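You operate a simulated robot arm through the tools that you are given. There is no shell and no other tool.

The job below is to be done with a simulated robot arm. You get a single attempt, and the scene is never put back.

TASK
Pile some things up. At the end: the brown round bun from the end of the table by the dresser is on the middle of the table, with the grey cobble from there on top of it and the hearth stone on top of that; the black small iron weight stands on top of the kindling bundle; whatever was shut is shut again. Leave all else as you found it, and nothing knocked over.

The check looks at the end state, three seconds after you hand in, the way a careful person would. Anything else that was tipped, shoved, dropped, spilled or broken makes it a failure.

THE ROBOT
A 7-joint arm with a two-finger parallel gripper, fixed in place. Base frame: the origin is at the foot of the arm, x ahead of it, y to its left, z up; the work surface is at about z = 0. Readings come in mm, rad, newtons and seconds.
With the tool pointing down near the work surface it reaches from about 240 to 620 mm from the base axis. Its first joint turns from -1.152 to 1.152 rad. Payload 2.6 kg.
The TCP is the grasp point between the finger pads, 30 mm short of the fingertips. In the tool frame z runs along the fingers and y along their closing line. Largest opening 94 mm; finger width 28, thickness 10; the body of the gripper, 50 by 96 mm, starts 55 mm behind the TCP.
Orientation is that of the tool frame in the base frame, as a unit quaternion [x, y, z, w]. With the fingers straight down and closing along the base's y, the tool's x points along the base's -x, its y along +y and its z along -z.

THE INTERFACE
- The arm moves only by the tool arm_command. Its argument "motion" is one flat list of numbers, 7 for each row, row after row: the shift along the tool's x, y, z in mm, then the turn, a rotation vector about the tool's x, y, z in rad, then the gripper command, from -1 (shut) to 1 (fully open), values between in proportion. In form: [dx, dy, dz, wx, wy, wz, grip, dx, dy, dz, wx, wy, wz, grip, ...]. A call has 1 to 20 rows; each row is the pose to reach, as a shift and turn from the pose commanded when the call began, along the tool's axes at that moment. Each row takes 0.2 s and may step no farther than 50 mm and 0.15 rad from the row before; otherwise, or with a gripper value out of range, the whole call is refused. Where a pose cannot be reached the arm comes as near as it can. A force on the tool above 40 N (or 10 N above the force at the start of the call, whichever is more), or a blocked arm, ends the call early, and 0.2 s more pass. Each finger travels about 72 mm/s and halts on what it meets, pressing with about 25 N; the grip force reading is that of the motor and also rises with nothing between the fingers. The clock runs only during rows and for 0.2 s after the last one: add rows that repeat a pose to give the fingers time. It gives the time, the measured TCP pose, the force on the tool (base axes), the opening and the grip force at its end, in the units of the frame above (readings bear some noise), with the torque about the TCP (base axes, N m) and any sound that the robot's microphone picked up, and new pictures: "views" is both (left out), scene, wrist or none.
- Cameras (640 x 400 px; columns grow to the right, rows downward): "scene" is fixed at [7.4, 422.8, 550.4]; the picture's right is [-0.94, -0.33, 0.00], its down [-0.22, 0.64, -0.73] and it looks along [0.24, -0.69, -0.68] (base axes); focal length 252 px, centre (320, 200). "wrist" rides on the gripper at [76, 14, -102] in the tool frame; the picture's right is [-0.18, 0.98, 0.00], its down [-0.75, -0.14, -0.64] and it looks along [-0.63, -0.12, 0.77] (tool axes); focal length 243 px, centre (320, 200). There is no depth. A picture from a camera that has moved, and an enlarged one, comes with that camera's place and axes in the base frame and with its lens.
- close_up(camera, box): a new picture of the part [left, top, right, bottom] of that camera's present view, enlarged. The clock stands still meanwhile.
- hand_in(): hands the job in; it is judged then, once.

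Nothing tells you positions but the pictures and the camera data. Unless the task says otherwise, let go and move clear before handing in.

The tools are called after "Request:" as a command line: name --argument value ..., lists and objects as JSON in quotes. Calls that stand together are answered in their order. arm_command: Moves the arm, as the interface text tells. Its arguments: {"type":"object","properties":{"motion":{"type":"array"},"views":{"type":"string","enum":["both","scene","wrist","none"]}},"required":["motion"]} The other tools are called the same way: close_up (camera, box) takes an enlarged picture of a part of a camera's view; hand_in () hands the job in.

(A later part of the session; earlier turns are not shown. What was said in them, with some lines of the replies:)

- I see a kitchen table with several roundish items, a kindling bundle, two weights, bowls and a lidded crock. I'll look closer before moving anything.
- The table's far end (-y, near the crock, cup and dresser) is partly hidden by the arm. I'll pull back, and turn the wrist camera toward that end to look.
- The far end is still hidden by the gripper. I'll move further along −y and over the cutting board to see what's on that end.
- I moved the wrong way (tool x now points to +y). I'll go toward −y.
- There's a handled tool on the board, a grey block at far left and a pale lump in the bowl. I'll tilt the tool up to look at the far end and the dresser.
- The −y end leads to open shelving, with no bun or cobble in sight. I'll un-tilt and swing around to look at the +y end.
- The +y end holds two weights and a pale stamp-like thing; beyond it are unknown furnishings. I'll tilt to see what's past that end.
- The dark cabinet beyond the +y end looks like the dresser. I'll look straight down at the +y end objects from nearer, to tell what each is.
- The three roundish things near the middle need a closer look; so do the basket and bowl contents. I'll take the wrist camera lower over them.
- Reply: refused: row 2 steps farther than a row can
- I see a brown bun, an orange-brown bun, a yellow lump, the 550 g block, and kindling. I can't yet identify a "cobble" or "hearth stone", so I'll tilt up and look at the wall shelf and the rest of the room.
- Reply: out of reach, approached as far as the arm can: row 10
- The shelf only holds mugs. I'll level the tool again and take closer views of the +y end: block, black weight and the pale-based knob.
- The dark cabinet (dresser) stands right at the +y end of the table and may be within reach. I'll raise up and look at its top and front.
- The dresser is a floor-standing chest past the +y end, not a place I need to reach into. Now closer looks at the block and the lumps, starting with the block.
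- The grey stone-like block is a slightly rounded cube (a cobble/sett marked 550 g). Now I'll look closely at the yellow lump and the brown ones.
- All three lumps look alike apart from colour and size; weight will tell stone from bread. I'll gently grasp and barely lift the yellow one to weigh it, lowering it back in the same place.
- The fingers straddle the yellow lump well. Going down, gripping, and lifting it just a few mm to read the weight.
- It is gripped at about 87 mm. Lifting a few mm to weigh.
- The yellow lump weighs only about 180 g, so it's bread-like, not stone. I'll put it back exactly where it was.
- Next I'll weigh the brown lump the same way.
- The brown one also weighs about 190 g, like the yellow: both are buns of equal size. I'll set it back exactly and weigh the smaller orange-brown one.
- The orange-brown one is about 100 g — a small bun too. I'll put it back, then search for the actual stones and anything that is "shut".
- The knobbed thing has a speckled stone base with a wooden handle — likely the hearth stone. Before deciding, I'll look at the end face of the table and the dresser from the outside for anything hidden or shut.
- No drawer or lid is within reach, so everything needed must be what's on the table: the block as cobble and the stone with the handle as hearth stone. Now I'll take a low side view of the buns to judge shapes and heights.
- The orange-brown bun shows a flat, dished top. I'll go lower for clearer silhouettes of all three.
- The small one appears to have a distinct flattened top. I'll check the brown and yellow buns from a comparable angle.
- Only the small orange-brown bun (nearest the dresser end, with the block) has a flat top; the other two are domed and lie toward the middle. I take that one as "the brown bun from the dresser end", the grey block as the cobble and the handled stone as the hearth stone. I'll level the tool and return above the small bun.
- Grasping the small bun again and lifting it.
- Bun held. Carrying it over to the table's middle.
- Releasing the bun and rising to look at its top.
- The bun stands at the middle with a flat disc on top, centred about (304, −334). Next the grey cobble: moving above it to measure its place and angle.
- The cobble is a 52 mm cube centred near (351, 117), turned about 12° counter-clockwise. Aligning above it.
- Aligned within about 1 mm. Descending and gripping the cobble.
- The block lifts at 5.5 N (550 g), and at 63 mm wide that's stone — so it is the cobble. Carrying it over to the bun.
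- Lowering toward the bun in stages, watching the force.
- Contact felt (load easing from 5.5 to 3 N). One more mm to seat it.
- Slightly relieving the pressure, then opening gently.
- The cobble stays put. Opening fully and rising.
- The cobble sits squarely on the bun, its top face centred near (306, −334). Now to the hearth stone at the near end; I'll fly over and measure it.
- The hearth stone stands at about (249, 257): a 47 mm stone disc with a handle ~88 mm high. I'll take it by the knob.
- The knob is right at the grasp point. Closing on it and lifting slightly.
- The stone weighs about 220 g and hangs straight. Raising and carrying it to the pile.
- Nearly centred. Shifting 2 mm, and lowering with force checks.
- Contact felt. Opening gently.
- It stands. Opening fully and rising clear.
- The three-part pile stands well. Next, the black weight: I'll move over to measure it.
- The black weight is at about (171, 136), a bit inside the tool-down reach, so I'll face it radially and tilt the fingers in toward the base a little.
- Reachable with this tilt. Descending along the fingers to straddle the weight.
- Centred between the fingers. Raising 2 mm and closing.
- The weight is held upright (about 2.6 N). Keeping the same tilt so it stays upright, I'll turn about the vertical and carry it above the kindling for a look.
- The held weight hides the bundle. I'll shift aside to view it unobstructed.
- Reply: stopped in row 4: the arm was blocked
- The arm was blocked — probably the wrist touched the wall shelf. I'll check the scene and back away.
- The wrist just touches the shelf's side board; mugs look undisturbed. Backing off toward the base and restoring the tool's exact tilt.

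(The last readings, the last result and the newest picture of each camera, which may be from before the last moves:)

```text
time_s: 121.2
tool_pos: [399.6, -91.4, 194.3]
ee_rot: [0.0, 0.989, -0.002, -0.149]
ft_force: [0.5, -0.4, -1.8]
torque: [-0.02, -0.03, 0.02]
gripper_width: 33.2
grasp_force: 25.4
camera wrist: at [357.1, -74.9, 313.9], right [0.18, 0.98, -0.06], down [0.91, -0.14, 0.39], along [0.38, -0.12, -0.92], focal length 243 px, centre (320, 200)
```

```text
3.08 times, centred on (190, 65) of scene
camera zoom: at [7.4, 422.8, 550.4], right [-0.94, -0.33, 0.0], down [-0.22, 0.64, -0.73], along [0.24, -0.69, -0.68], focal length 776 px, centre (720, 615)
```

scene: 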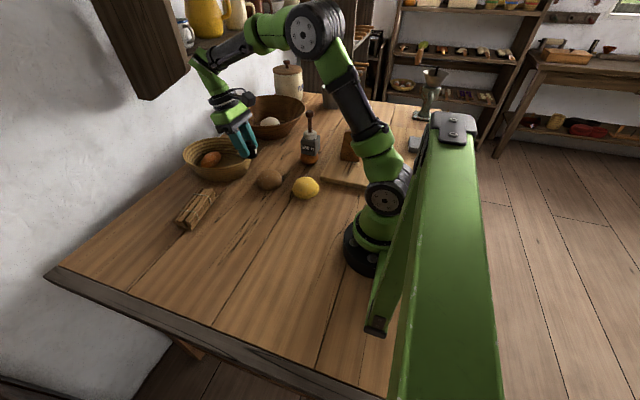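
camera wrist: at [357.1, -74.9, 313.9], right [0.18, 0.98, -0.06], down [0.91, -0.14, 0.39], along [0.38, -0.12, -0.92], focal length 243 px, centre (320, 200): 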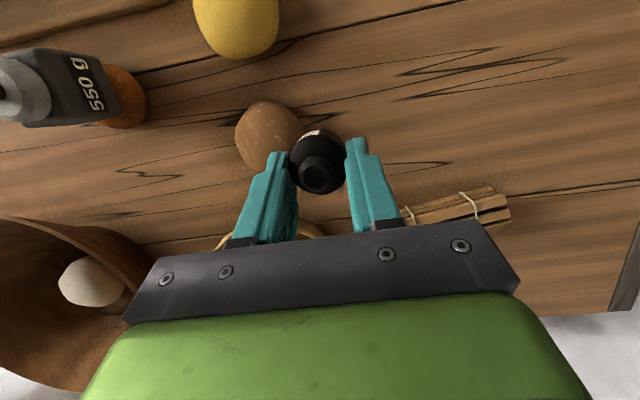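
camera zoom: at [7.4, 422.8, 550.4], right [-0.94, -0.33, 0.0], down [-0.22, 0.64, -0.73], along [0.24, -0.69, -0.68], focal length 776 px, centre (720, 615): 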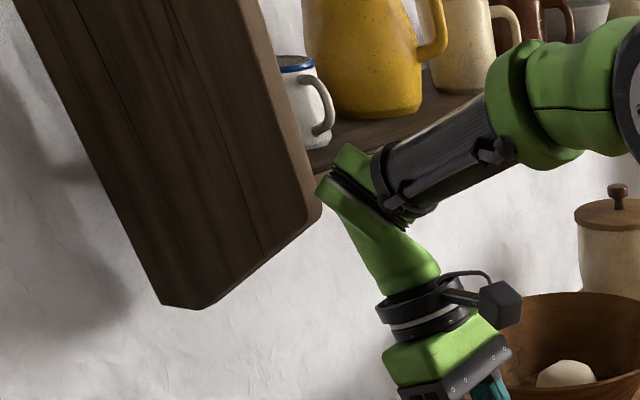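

Backed off with the mugs untouched. The kindling centre estimates to about (522, 35). I'll turn so the wrist leans to +y, away from the shelf, and view the bundle.

Request:
arm_command --motion '[-2.4, 12.8, -1.3, 0.042, 0, -0.136, -0.7, -4.9, 25.6, -2.6, 0.084, 0, -0.273, -0.7, -7.3, 38.4, -4, 0.127, 0, -0.409, -0.7, -9.8, 51.3, -5.3, 0.169, 0, -0.545, -0.7, -12.2, 64, -6.6, 0.211, 0, -0.682, -0.7, -14.7, 77, -8, 0.253, 0, -0.818, -0.7, -17.1, 89.7, -9.3, 0.295, 0, -0.955, -0.7, -19.6, 102.5, -10.6, 0.337, 0, -1.091, -0.7, -22, 115, -12, 0.38, 0, -1.227, -0.7, -24.5, 128, -13.3, 0.422, 0, -1.364, -0.7, -26.9, 141, -14.6, 0.464, 0, -1.5, -0.7, -26.9, 141, -14.6, 0.464, 0, -1.5, -0.7]'

Request:
close_up --camera "wrist" --box '[120, 0, 320, 125]'

```text
time_s: 123.8
tool_pos: [428.8, 50.5, 198.7]
ee_rot: [0.699, -0.698, 0.107, 0.109]
ft_force: [-0.1, 0.7, -1.0]
torque: [0.02, -0.03, 0.02]
gripper_width: 32.9
grasp_force: 25.1
camera wrist: at [415.4, 8.9, 319.2], right [-0.98, 0.17, -0.05], down [0.14, 0.91, 0.39], along [0.12, 0.37, -0.92], focal length 243 px, centre (320, 200)
```

scene: 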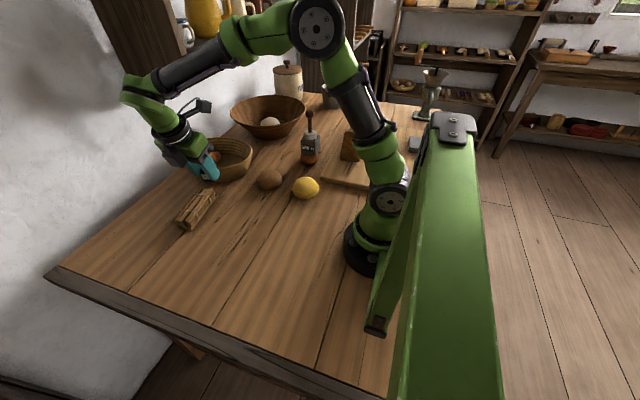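
wrist: 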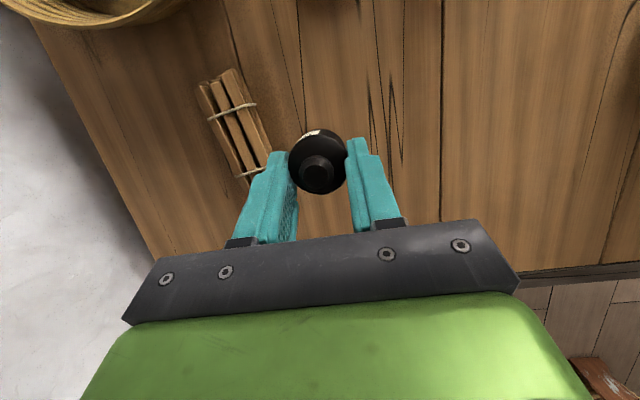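

```text
3.20 times, centred on (220, 62) of wrist
camera zoom: at [415.4, 8.9, 319.2], right [-0.98, 0.17, -0.05], down [0.14, 0.91, 0.39], along [0.12, 0.37, -0.92], focal length 776 px, centre (640, 640)
```

zoom: 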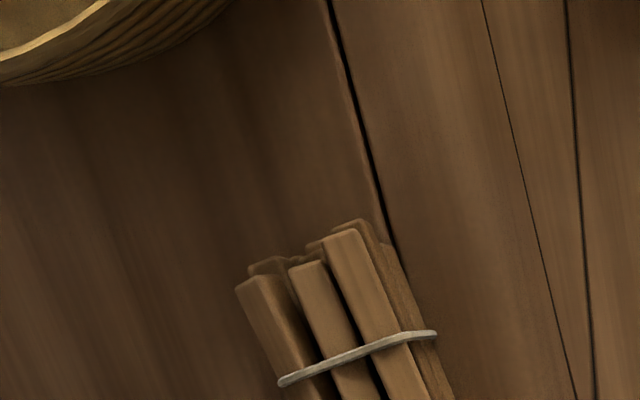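

Request:
close_up --camera "scene" --box '[165, 180, 225, 240]'

Request:
close_up --camera "wrist" --box '[180, 50, 280, 190]'

```text
6.67 times, centred on (195, 210) of scene
camera zoom: at [7.4, 422.8, 550.4], right [-0.94, -0.33, 0.0], down [-0.22, 0.64, -0.73], along [0.24, -0.69, -0.68], focal length 1682 px, centre (1153, 133)
```

zoom: 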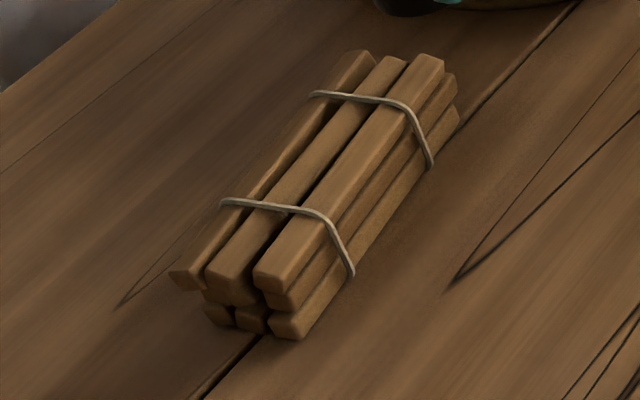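

```text
2.86 times, centred on (230, 120) of wrist
camera zoom: at [415.4, 8.9, 319.2], right [-0.98, 0.17, -0.05], down [0.14, 0.91, 0.39], along [0.12, 0.37, -0.92], focal length 693 px, centre (577, 429)
```

zoom: 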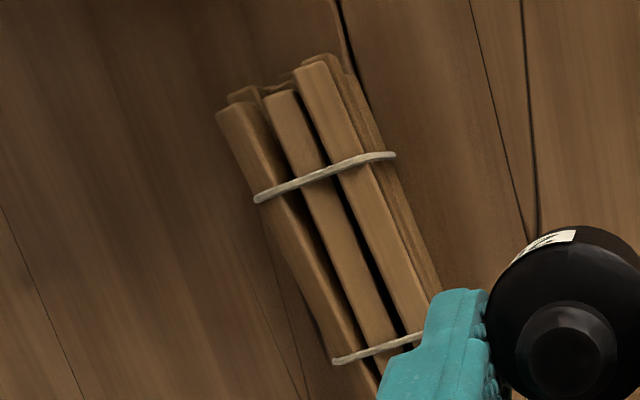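

The bundle has three layers with flat sticks on top (top ≈ 43 mm), centre about (525, 35). Moving the weight above it.

Request:
arm_command --motion '[-1, -32, 10, 0, 0, 0, -0.7, -3, -64, 25, 0, 0, 0, -0.7, -5, -90, 40, 0, 0, 0, -0.7, -6.9, -96, 49, 0, 0, 0, -0.7, -6.9, -96, 49, 0, 0, 0, -0.7]'

Request:
close_up --camera "scene" --box '[150, 140, 250, 240]'

Request:
close_up --camera "wrist" --box '[200, 60, 440, 210]'

```text
time_s: 125.0
tool_pos: [525.7, 43.0, 148.2]
ee_rot: [-0.699, 0.699, -0.107, -0.108]
ft_force: [0.0, 0.4, -1.6]
torque: [0.04, 0.07, 0.04]
gripper_width: 32.8
grasp_force: 25.1
camera wrist: at [511.1, 0.8, 269.7], right [-0.98, 0.18, -0.05], down [0.14, 0.91, 0.39], along [0.12, 0.37, -0.92], focal length 243 px, centre (320, 200)
```

scene: 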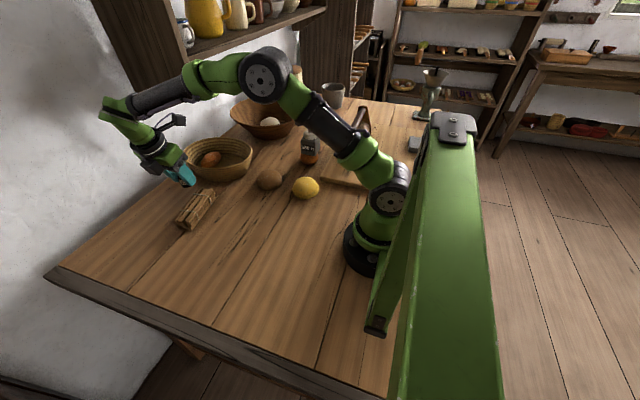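
wrist: 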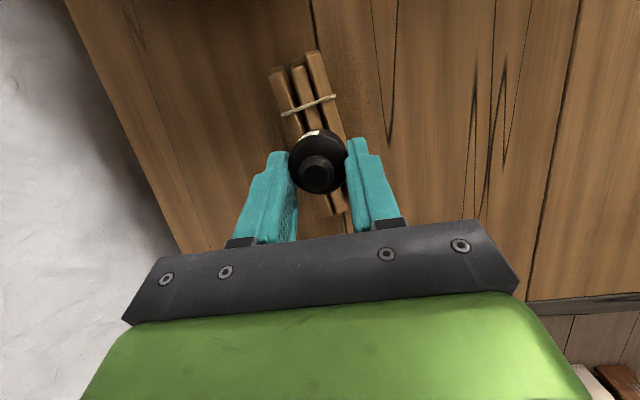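

```text
4.00 times, centred on (200, 190) of scene
camera zoom: at [7.4, 422.8, 550.4], right [-0.94, -0.33, 0.0], down [-0.22, 0.64, -0.73], along [0.24, -0.69, -0.68], focal length 1009 px, centre (800, 240)
```

zoom: 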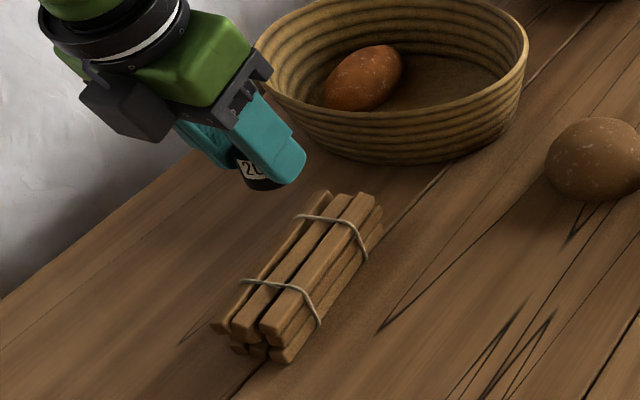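

```text
2.67 times, centred on (320, 135) of wrist
camera zoom: at [511.1, 0.8, 269.7], right [-0.98, 0.18, -0.05], down [0.14, 0.91, 0.39], along [0.12, 0.37, -0.92], focal length 647 px, centre (320, 373)
```

zoom: 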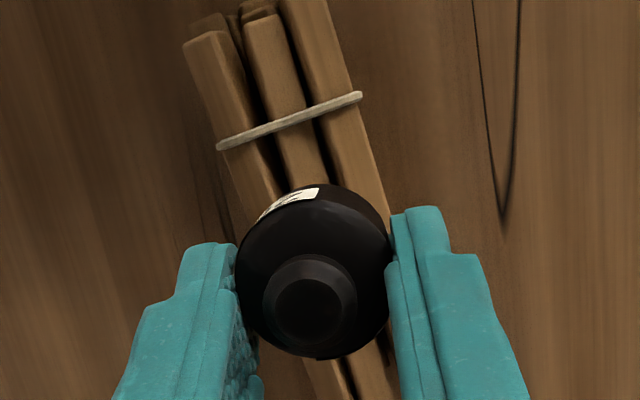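

Aligned over the middle and near sticks. Lowering vertically, in stages.

Request:
arm_command --motion '[-6, 2, 19, 0, 0, 0, -0.7, -12, 2, 38, 0, 0, 0, -0.7, -14.8, 2, 47.8, 0, 0, 0, -0.7, -14.8, 2, 47.8, 0, 0, 0, -0.7]' --views "scene"

Request:
close_up --camera "scene" --box '[165, 165, 235, 235]'

```text
time_s: 126.0
tool_pos: [523.7, 42.6, 100.5]
ee_rot: [0.699, -0.699, 0.108, 0.108]
ft_force: [-0.3, 0.3, -2.2]
torque: [0.04, 0.0, -0.01]
gripper_width: 33.1
grasp_force: 25.2
```

scene: 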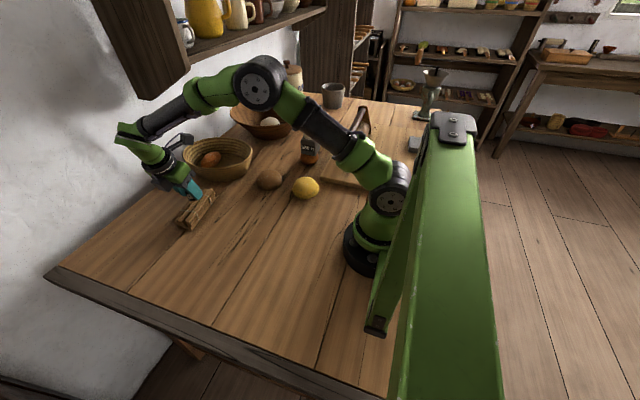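

```text
5.71 times, centred on (200, 200) of scene
camera zoom: at [7.4, 422.8, 550.4], right [-0.94, -0.33, 0.0], down [-0.22, 0.64, -0.73], along [0.24, -0.69, -0.68], focal length 1441 px, centre (1006, 200)
```

zoom: 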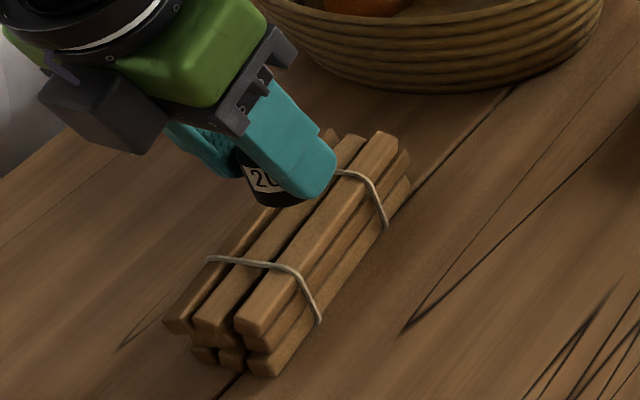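

Request:
arm_command --motion '[-1.2, 0, 3.8, 0, 0, 0, -0.7, -2.7, 0, 8.6, 0, 0, 0, -0.7]' --views "none"

Request:
arm_command --motion '[-0.6, 0, 1.9, 0, 0, 0, -0.7, -1.2, 0, 3.8, 0, 0, 0, -0.7]' --views "none"

Request:
arm_command --motion '[-0.6, 0, 1.9, 0, 0, 0, -0.7]' --views "none"

Request:
close_up --camera "scene" --box '[165, 165, 235, 235]'

```text
time_s: 126.6
tool_pos: [522.8, 43.3, 90.2]
ee_rot: [-0.699, 0.699, -0.107, -0.107]
ft_force: [0.0, -0.8, -2.5]
torque: [0.02, 0.01, 0.02]
gripper_width: 33.2
grasp_force: 24.8
```

```text
time_s: 127.2
tool_pos: [523.4, 42.6, 86.0]
ee_rot: [0.699, -0.699, 0.107, 0.108]
ft_force: [0.2, -0.2, -1.7]
torque: [0.02, 0.0, -0.01]
gripper_width: 33.0
grasp_force: 24.7
```

```text
time_s: 127.6
tool_pos: [523.0, 41.9, 85.5]
ee_rot: [-0.698, 0.7, -0.106, -0.107]
ft_force: [-0.1, 0.2, -1.8]
torque: [0.03, -0.03, -0.02]
gripper_width: 32.9
grasp_force: 24.8
```

```text
5.71 times, centred on (200, 200) of scene
camera zoom: at [7.4, 422.8, 550.4], right [-0.94, -0.33, 0.0], down [-0.22, 0.64, -0.73], along [0.24, -0.69, -0.68], focal length 1441 px, centre (1006, 200)
```

zoom: 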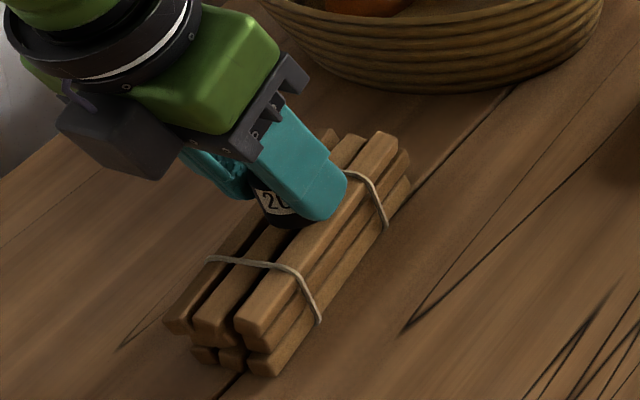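

Request:
arm_command --motion '[-0.5, 0, 1.4, 0, 0, 0, -0.7]' --views "none"

Request:
arm_command --motion '[-0.5, 0, 1.4, 0, 0, 0, -0.7]' --views "none"

Request:
arm_command --motion '[-0.5, 0, 1.4, 0, 0, 0, -0.7]' --views "none"

```text
time_s: 128.0
tool_pos: [523.6, 41.8, 83.7]
ee_rot: [-0.698, 0.7, -0.106, -0.108]
ft_force: [-0.2, 0.0, -2.1]
torque: [0.02, 0.02, -0.02]
gripper_width: 33.1
grasp_force: 25.5
```

```text
time_s: 128.4
tool_pos: [523.8, 41.9, 81.7]
ee_rot: [-0.699, 0.699, -0.107, -0.108]
ft_force: [-2.6, -0.4, 3.6]
torque: [0.09, 0.09, 0.0]
gripper_width: 33.1
grasp_force: 24.5
```

```text
time_s: 128.8
tool_pos: [523.4, 42.1, 82.0]
ee_rot: [-0.698, 0.7, -0.108, -0.107]
ft_force: [-3.3, 0.1, 14.4]
torque: [0.1, 0.2, -0.09]
gripper_width: 33.1
grasp_force: 24.7
```

Request:
arm_command --motion '[0.4, 0, -1.2, 0, 0, 0, -0.7, 0.4, 0, -1.2, 0, 0, 0, -0.7]' --views "both"

Request:
close_up --camera "scene" --box '[175, 170, 225, 220]'

Request:
close_up --camera "wrist" --box '[220, 60, 420, 210]'

```text
time_s: 129.4
tool_pos: [524.6, 42.5, 80.5]
ee_rot: [-0.699, 0.699, -0.107, -0.108]
ft_force: [3.3, 0.2, 5.6]
torque: [0.06, -0.13, 0.0]
gripper_width: 33.0
grasp_force: 25.0
camera wrist: at [509.4, 0.7, 201.8], right [-0.98, 0.17, -0.06], down [0.14, 0.91, 0.39], along [0.12, 0.37, -0.92], focal length 243 px, centre (320, 200)
```

scene: 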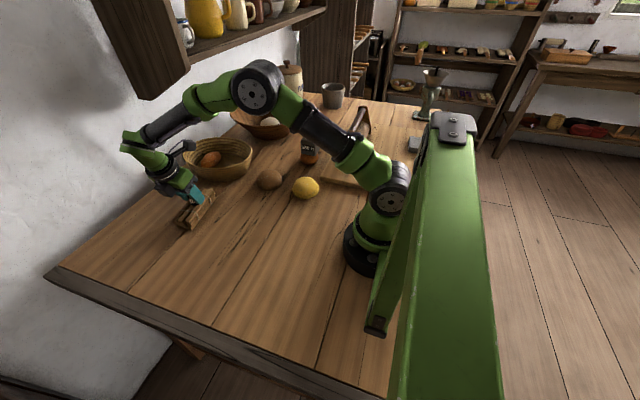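
wrist: 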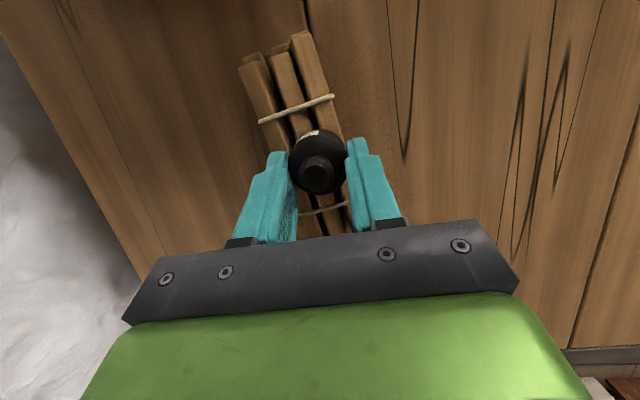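

```text
8.00 times, centred on (200, 195) of scene
camera zoom: at [7.4, 422.8, 550.4], right [-0.94, -0.33, 0.0], down [-0.22, 0.64, -0.73], along [0.24, -0.69, -0.68], focal length 2018 px, centre (1280, 240)
```

zoom: 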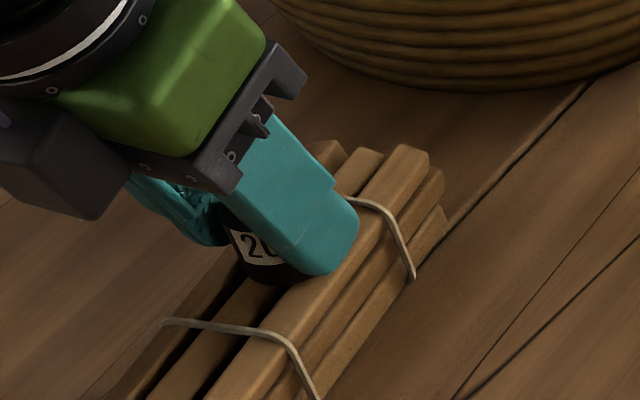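

```text
2.67 times, centred on (320, 135) of wrist
camera zoom: at [509.4, 0.7, 201.8], right [-0.98, 0.17, -0.06], down [0.14, 0.91, 0.39], along [0.12, 0.37, -0.92], focal length 647 px, centre (320, 373)
```

zoom: 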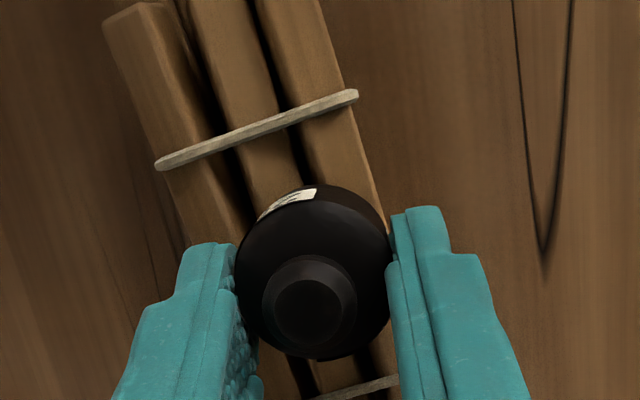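

The weight rests on the sticks. Relieving slightly and opening gently.

Request:
arm_command --motion '[0.2, 0, -0.6, 0, 0, 0, -0.7, 0.2, 0, -0.6, 0, 0, 0, -0.25, 0.2, 0, -0.6, 0, 0, 0, -0.15, 0.2, 0, -0.6, 0, 0, 0, 0, 0.2, 0, -0.6, 0, 0, 0, 0]' --views "wrist"

Request:
close_up --camera "scene" --box '[175, 170, 225, 220]'

Request:
close_up --camera "wrist" --box '[220, 60, 420, 210]'

```text
time_s: 130.6
tool_pos: [523.0, 42.6, 82.3]
ee_rot: [0.699, -0.699, 0.107, 0.107]
ft_force: [0.0, -0.9, -0.2]
torque: [0.0, 0.0, -0.03]
gripper_width: 47.2
grasp_force: 0.1
camera wrist: at [509.1, 0.7, 202.6], right [-0.98, 0.18, -0.05], down [0.14, 0.91, 0.39], along [0.12, 0.37, -0.92], focal length 243 px, centre (320, 200)
```

wrist: 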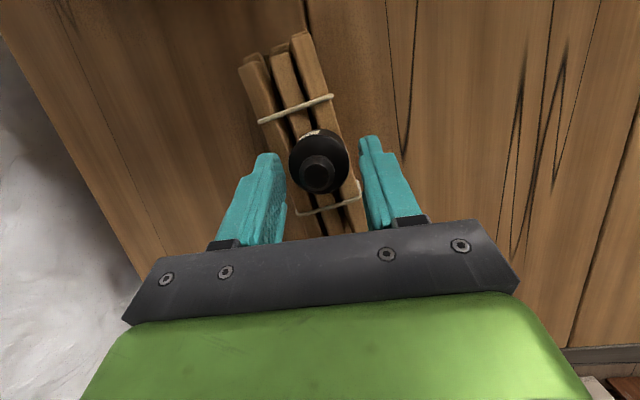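

```text
8.00 times, centred on (200, 195) of scene
camera zoom: at [7.4, 422.8, 550.4], right [-0.94, -0.33, 0.0], down [-0.22, 0.64, -0.73], along [0.24, -0.69, -0.68], focal length 2018 px, centre (1280, 240)
```

zoom: 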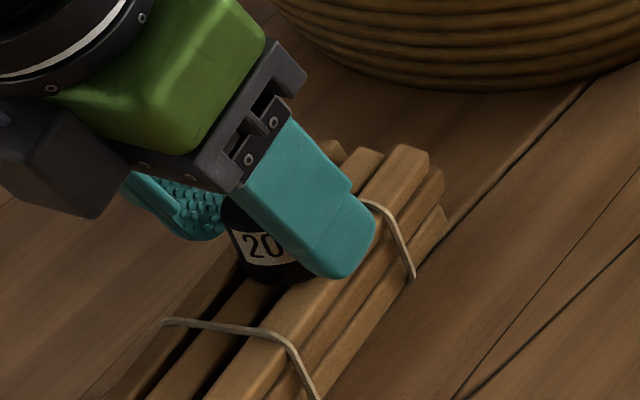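

```text
2.67 times, centred on (320, 135) of wrist
camera zoom: at [509.1, 0.7, 202.6], right [-0.98, 0.18, -0.05], down [0.14, 0.91, 0.39], along [0.12, 0.37, -0.92], focal length 647 px, centre (320, 373)
```

zoom: 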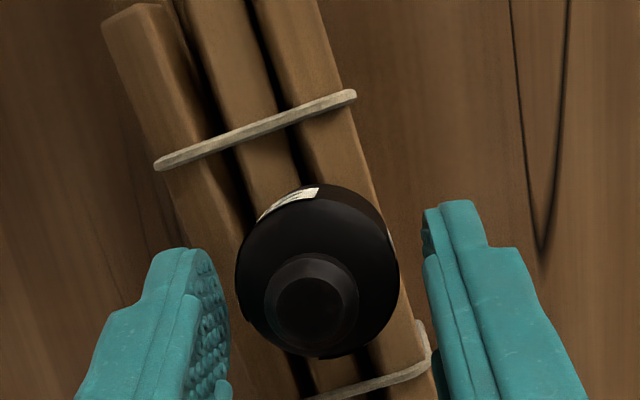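

The weight stands by itself. Opening wider and retreating along the fingers.

Request:
arm_command --motion '[0, 0, 0, 0, 0, 0, 0.5, 0, 0, 0, 0, 0, 0, 0.8, 0, 0, -20, 0, 0, 0, 0.8, 0, 0, -60, 0, 0, 0, 0.8, 0, 0, -100, 0, 0, 0, 0.8, 0, 0, -140, 0, 0, 0, 0.8]'

Request:
close_up --camera "scene" --box '[165, 165, 235, 235]'

Request:
close_up --camera "wrist" --box '[220, 40, 420, 190]'

```text
time_s: 132.0
tool_pos: [522.3, 85.0, 215.1]
ee_rot: [0.699, -0.699, 0.106, 0.107]
ft_force: [-0.3, -0.1, -0.5]
torque: [-0.01, 0.0, 0.03]
gripper_width: 84.4
grasp_force: 0.0
camera wrist: at [509.1, 42.9, 336.4], right [-0.98, 0.18, -0.05], down [0.14, 0.91, 0.39], along [0.12, 0.37, -0.92], focal length 243 px, centre (320, 200)
```

scene: 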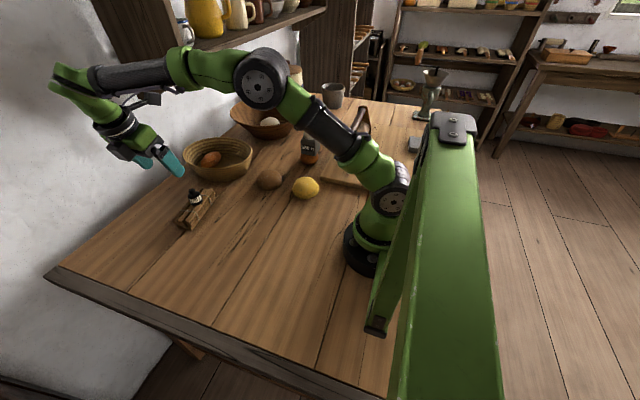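
wrist: 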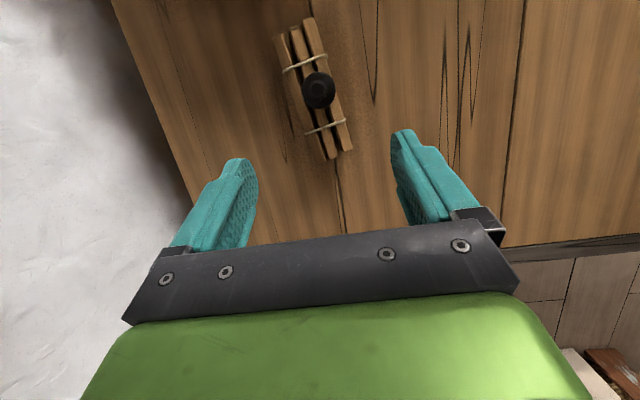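

```text
5.71 times, centred on (200, 200) of scene
camera zoom: at [7.4, 422.8, 550.4], right [-0.94, -0.33, 0.0], down [-0.22, 0.64, -0.73], along [0.24, -0.69, -0.68], focal length 1441 px, centre (1006, 200)
```

zoom: 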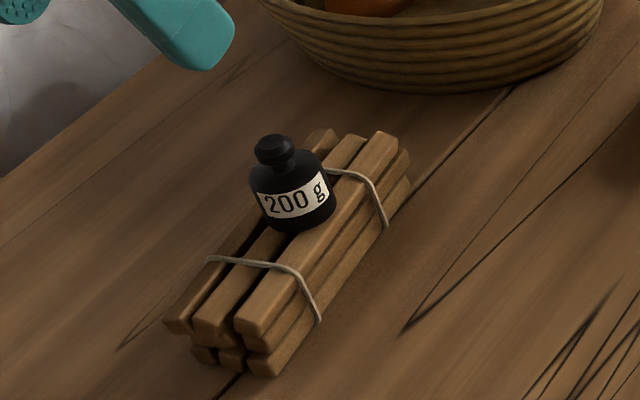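

```text
2.67 times, centred on (320, 115) of wrist
camera zoom: at [509.1, 42.9, 336.4], right [-0.98, 0.18, -0.05], down [0.14, 0.91, 0.39], along [0.12, 0.37, -0.92], focal length 647 px, centre (320, 427)
```

zoom: 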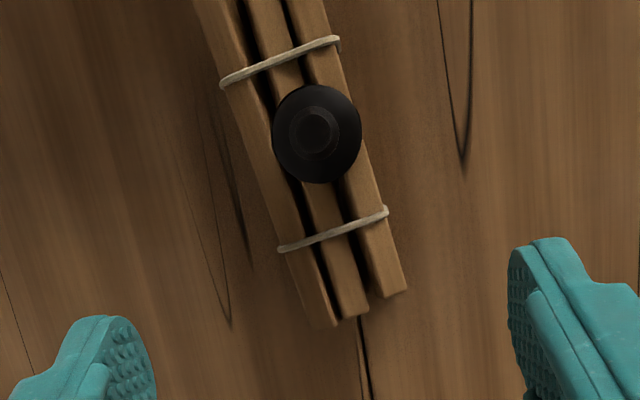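

The weight stands on the kindling. I'll retract to a neutral place and then check everything once more.

Request:
arm_command --motion '[0, 30, -10, 0, 0, 0, 0.8, 0, 70, -20, 0, 0, 0, 0.8, 0, 110, -20, 0, 0, 0, 0.8, 0, 140, -20, 0, 0, 0, 0.8]'

Request:
close_up --camera "scene" --box '[250, 160, 330, 205]'

Request:
close_up --camera "scene" --box '[280, 95, 340, 170]'

Request:
close_up --camera "scene" --box '[90, 0, 330, 140]'

```text
time_s: 133.0
tool_pos: [380.8, 90.2, 234.1]
ee_rot: [-0.698, 0.7, -0.106, -0.108]
ft_force: [0.3, -0.3, 0.1]
torque: [-0.01, 0.02, 0.0]
gripper_width: 84.3
grasp_force: 0.1
camera wrist: at [368.4, 48.7, 354.8], right [-0.98, 0.18, -0.05], down [0.14, 0.91, 0.39], along [0.12, 0.37, -0.92], focal length 243 px, centre (320, 200)
```

scene: 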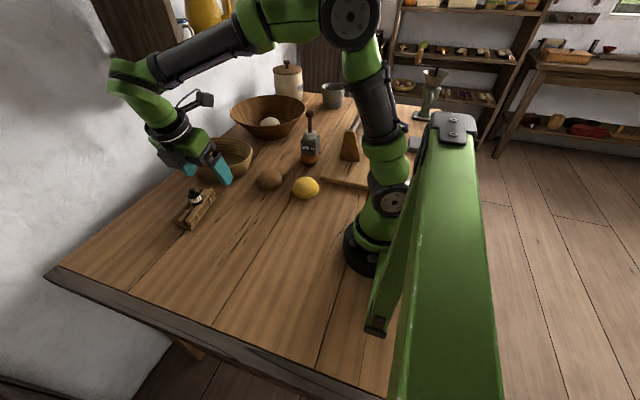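
wrist: 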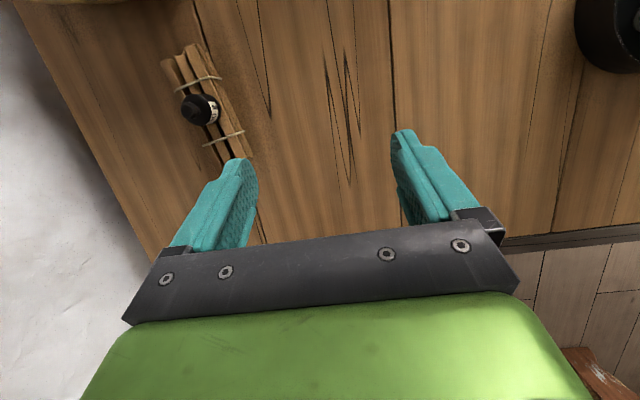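

```text
8.00 times, centred on (290, 182) of scene
camera zoom: at [7.4, 422.8, 550.4], right [-0.94, -0.33, 0.0], down [-0.22, 0.64, -0.73], along [0.24, -0.69, -0.68], focal length 2018 px, centre (560, 340)
```

zoom: 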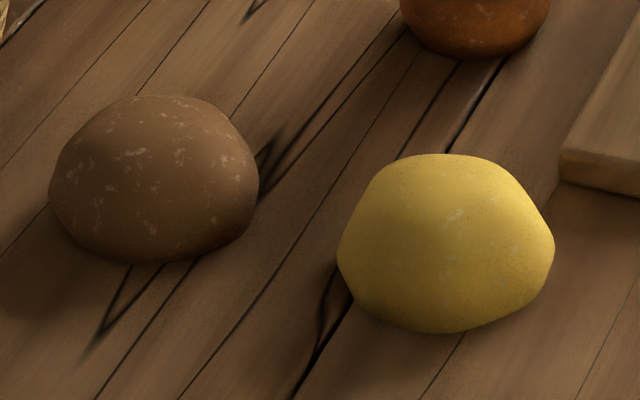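

```text
5.33 times, centred on (310, 132) of scene
camera zoom: at [7.4, 422.8, 550.4], right [-0.94, -0.33, 0.0], down [-0.22, 0.64, -0.73], along [0.24, -0.69, -0.68], focal length 1345 px, centre (373, 560)
```

zoom: 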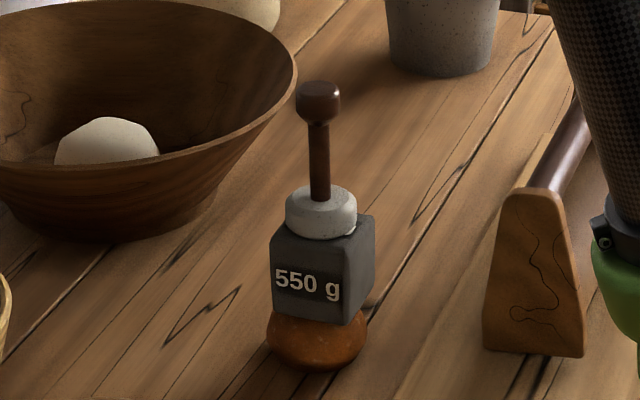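

```text
2.67 times, centred on (210, 70) of scene
camera zoom: at [7.4, 422.8, 550.4], right [-0.94, -0.33, 0.0], down [-0.22, 0.64, -0.73], along [0.24, -0.69, -0.68], focal length 673 px, centre (613, 547)
```

zoom: 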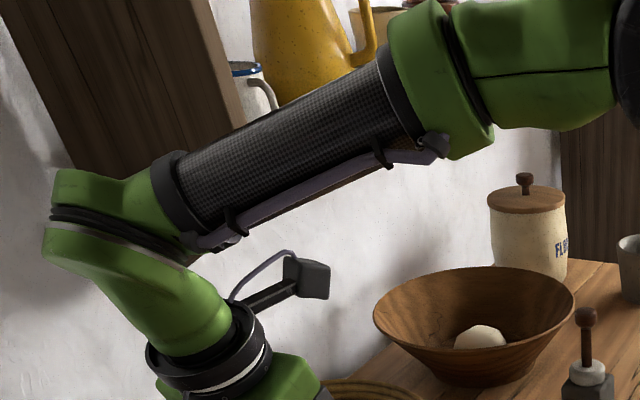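

Final look: the bun, cobble and hearth stone form a steady pile at the table's middle. The 200 g weight stands on the kindling, the crock is still shut, nothing else has moved, and the gripper is clear. Handing in.

Request:
hand_in

```text
The job is handed in.
```

I've handed the job in. The pile is on the middle of the table and the black weight is on the kindling. Two of my object choices were judgement calls.

- **Pile:** The bun is at about (305, −334), close to the table's centre. The grey block marked 550 g sits flat on it, and the stone disc with the wooden handle stands on the block.
- **Weight:** The black 200 g weight stands upright on the top sticks of the kindling bundle.
- **Shut things:** I opened nothing. The flour crock still has its lid on.

**Which bun:** There were three buns: a small orange-brown one, a larger plain brown one and a yellow one. I used the small orange-brown one because it was nearest the dresser end, beside the grey block. By colour alone, the larger one fits "brown" better, so this is the choice I'm least sure of.

**Which stones:** I took the grey 550 g block as the cobble and the handled stone as the hearth stone. They were the only stone objects within reach.

**Other things touched:**
- I lifted the yellow and the larger brown bun a few millimetres to weigh them, then set both back in place.
- The wrist touched the end board of the wall shelf once. The mugs looked unmoved afterwards.

The gripper was empty and clear of everything when I handed in.
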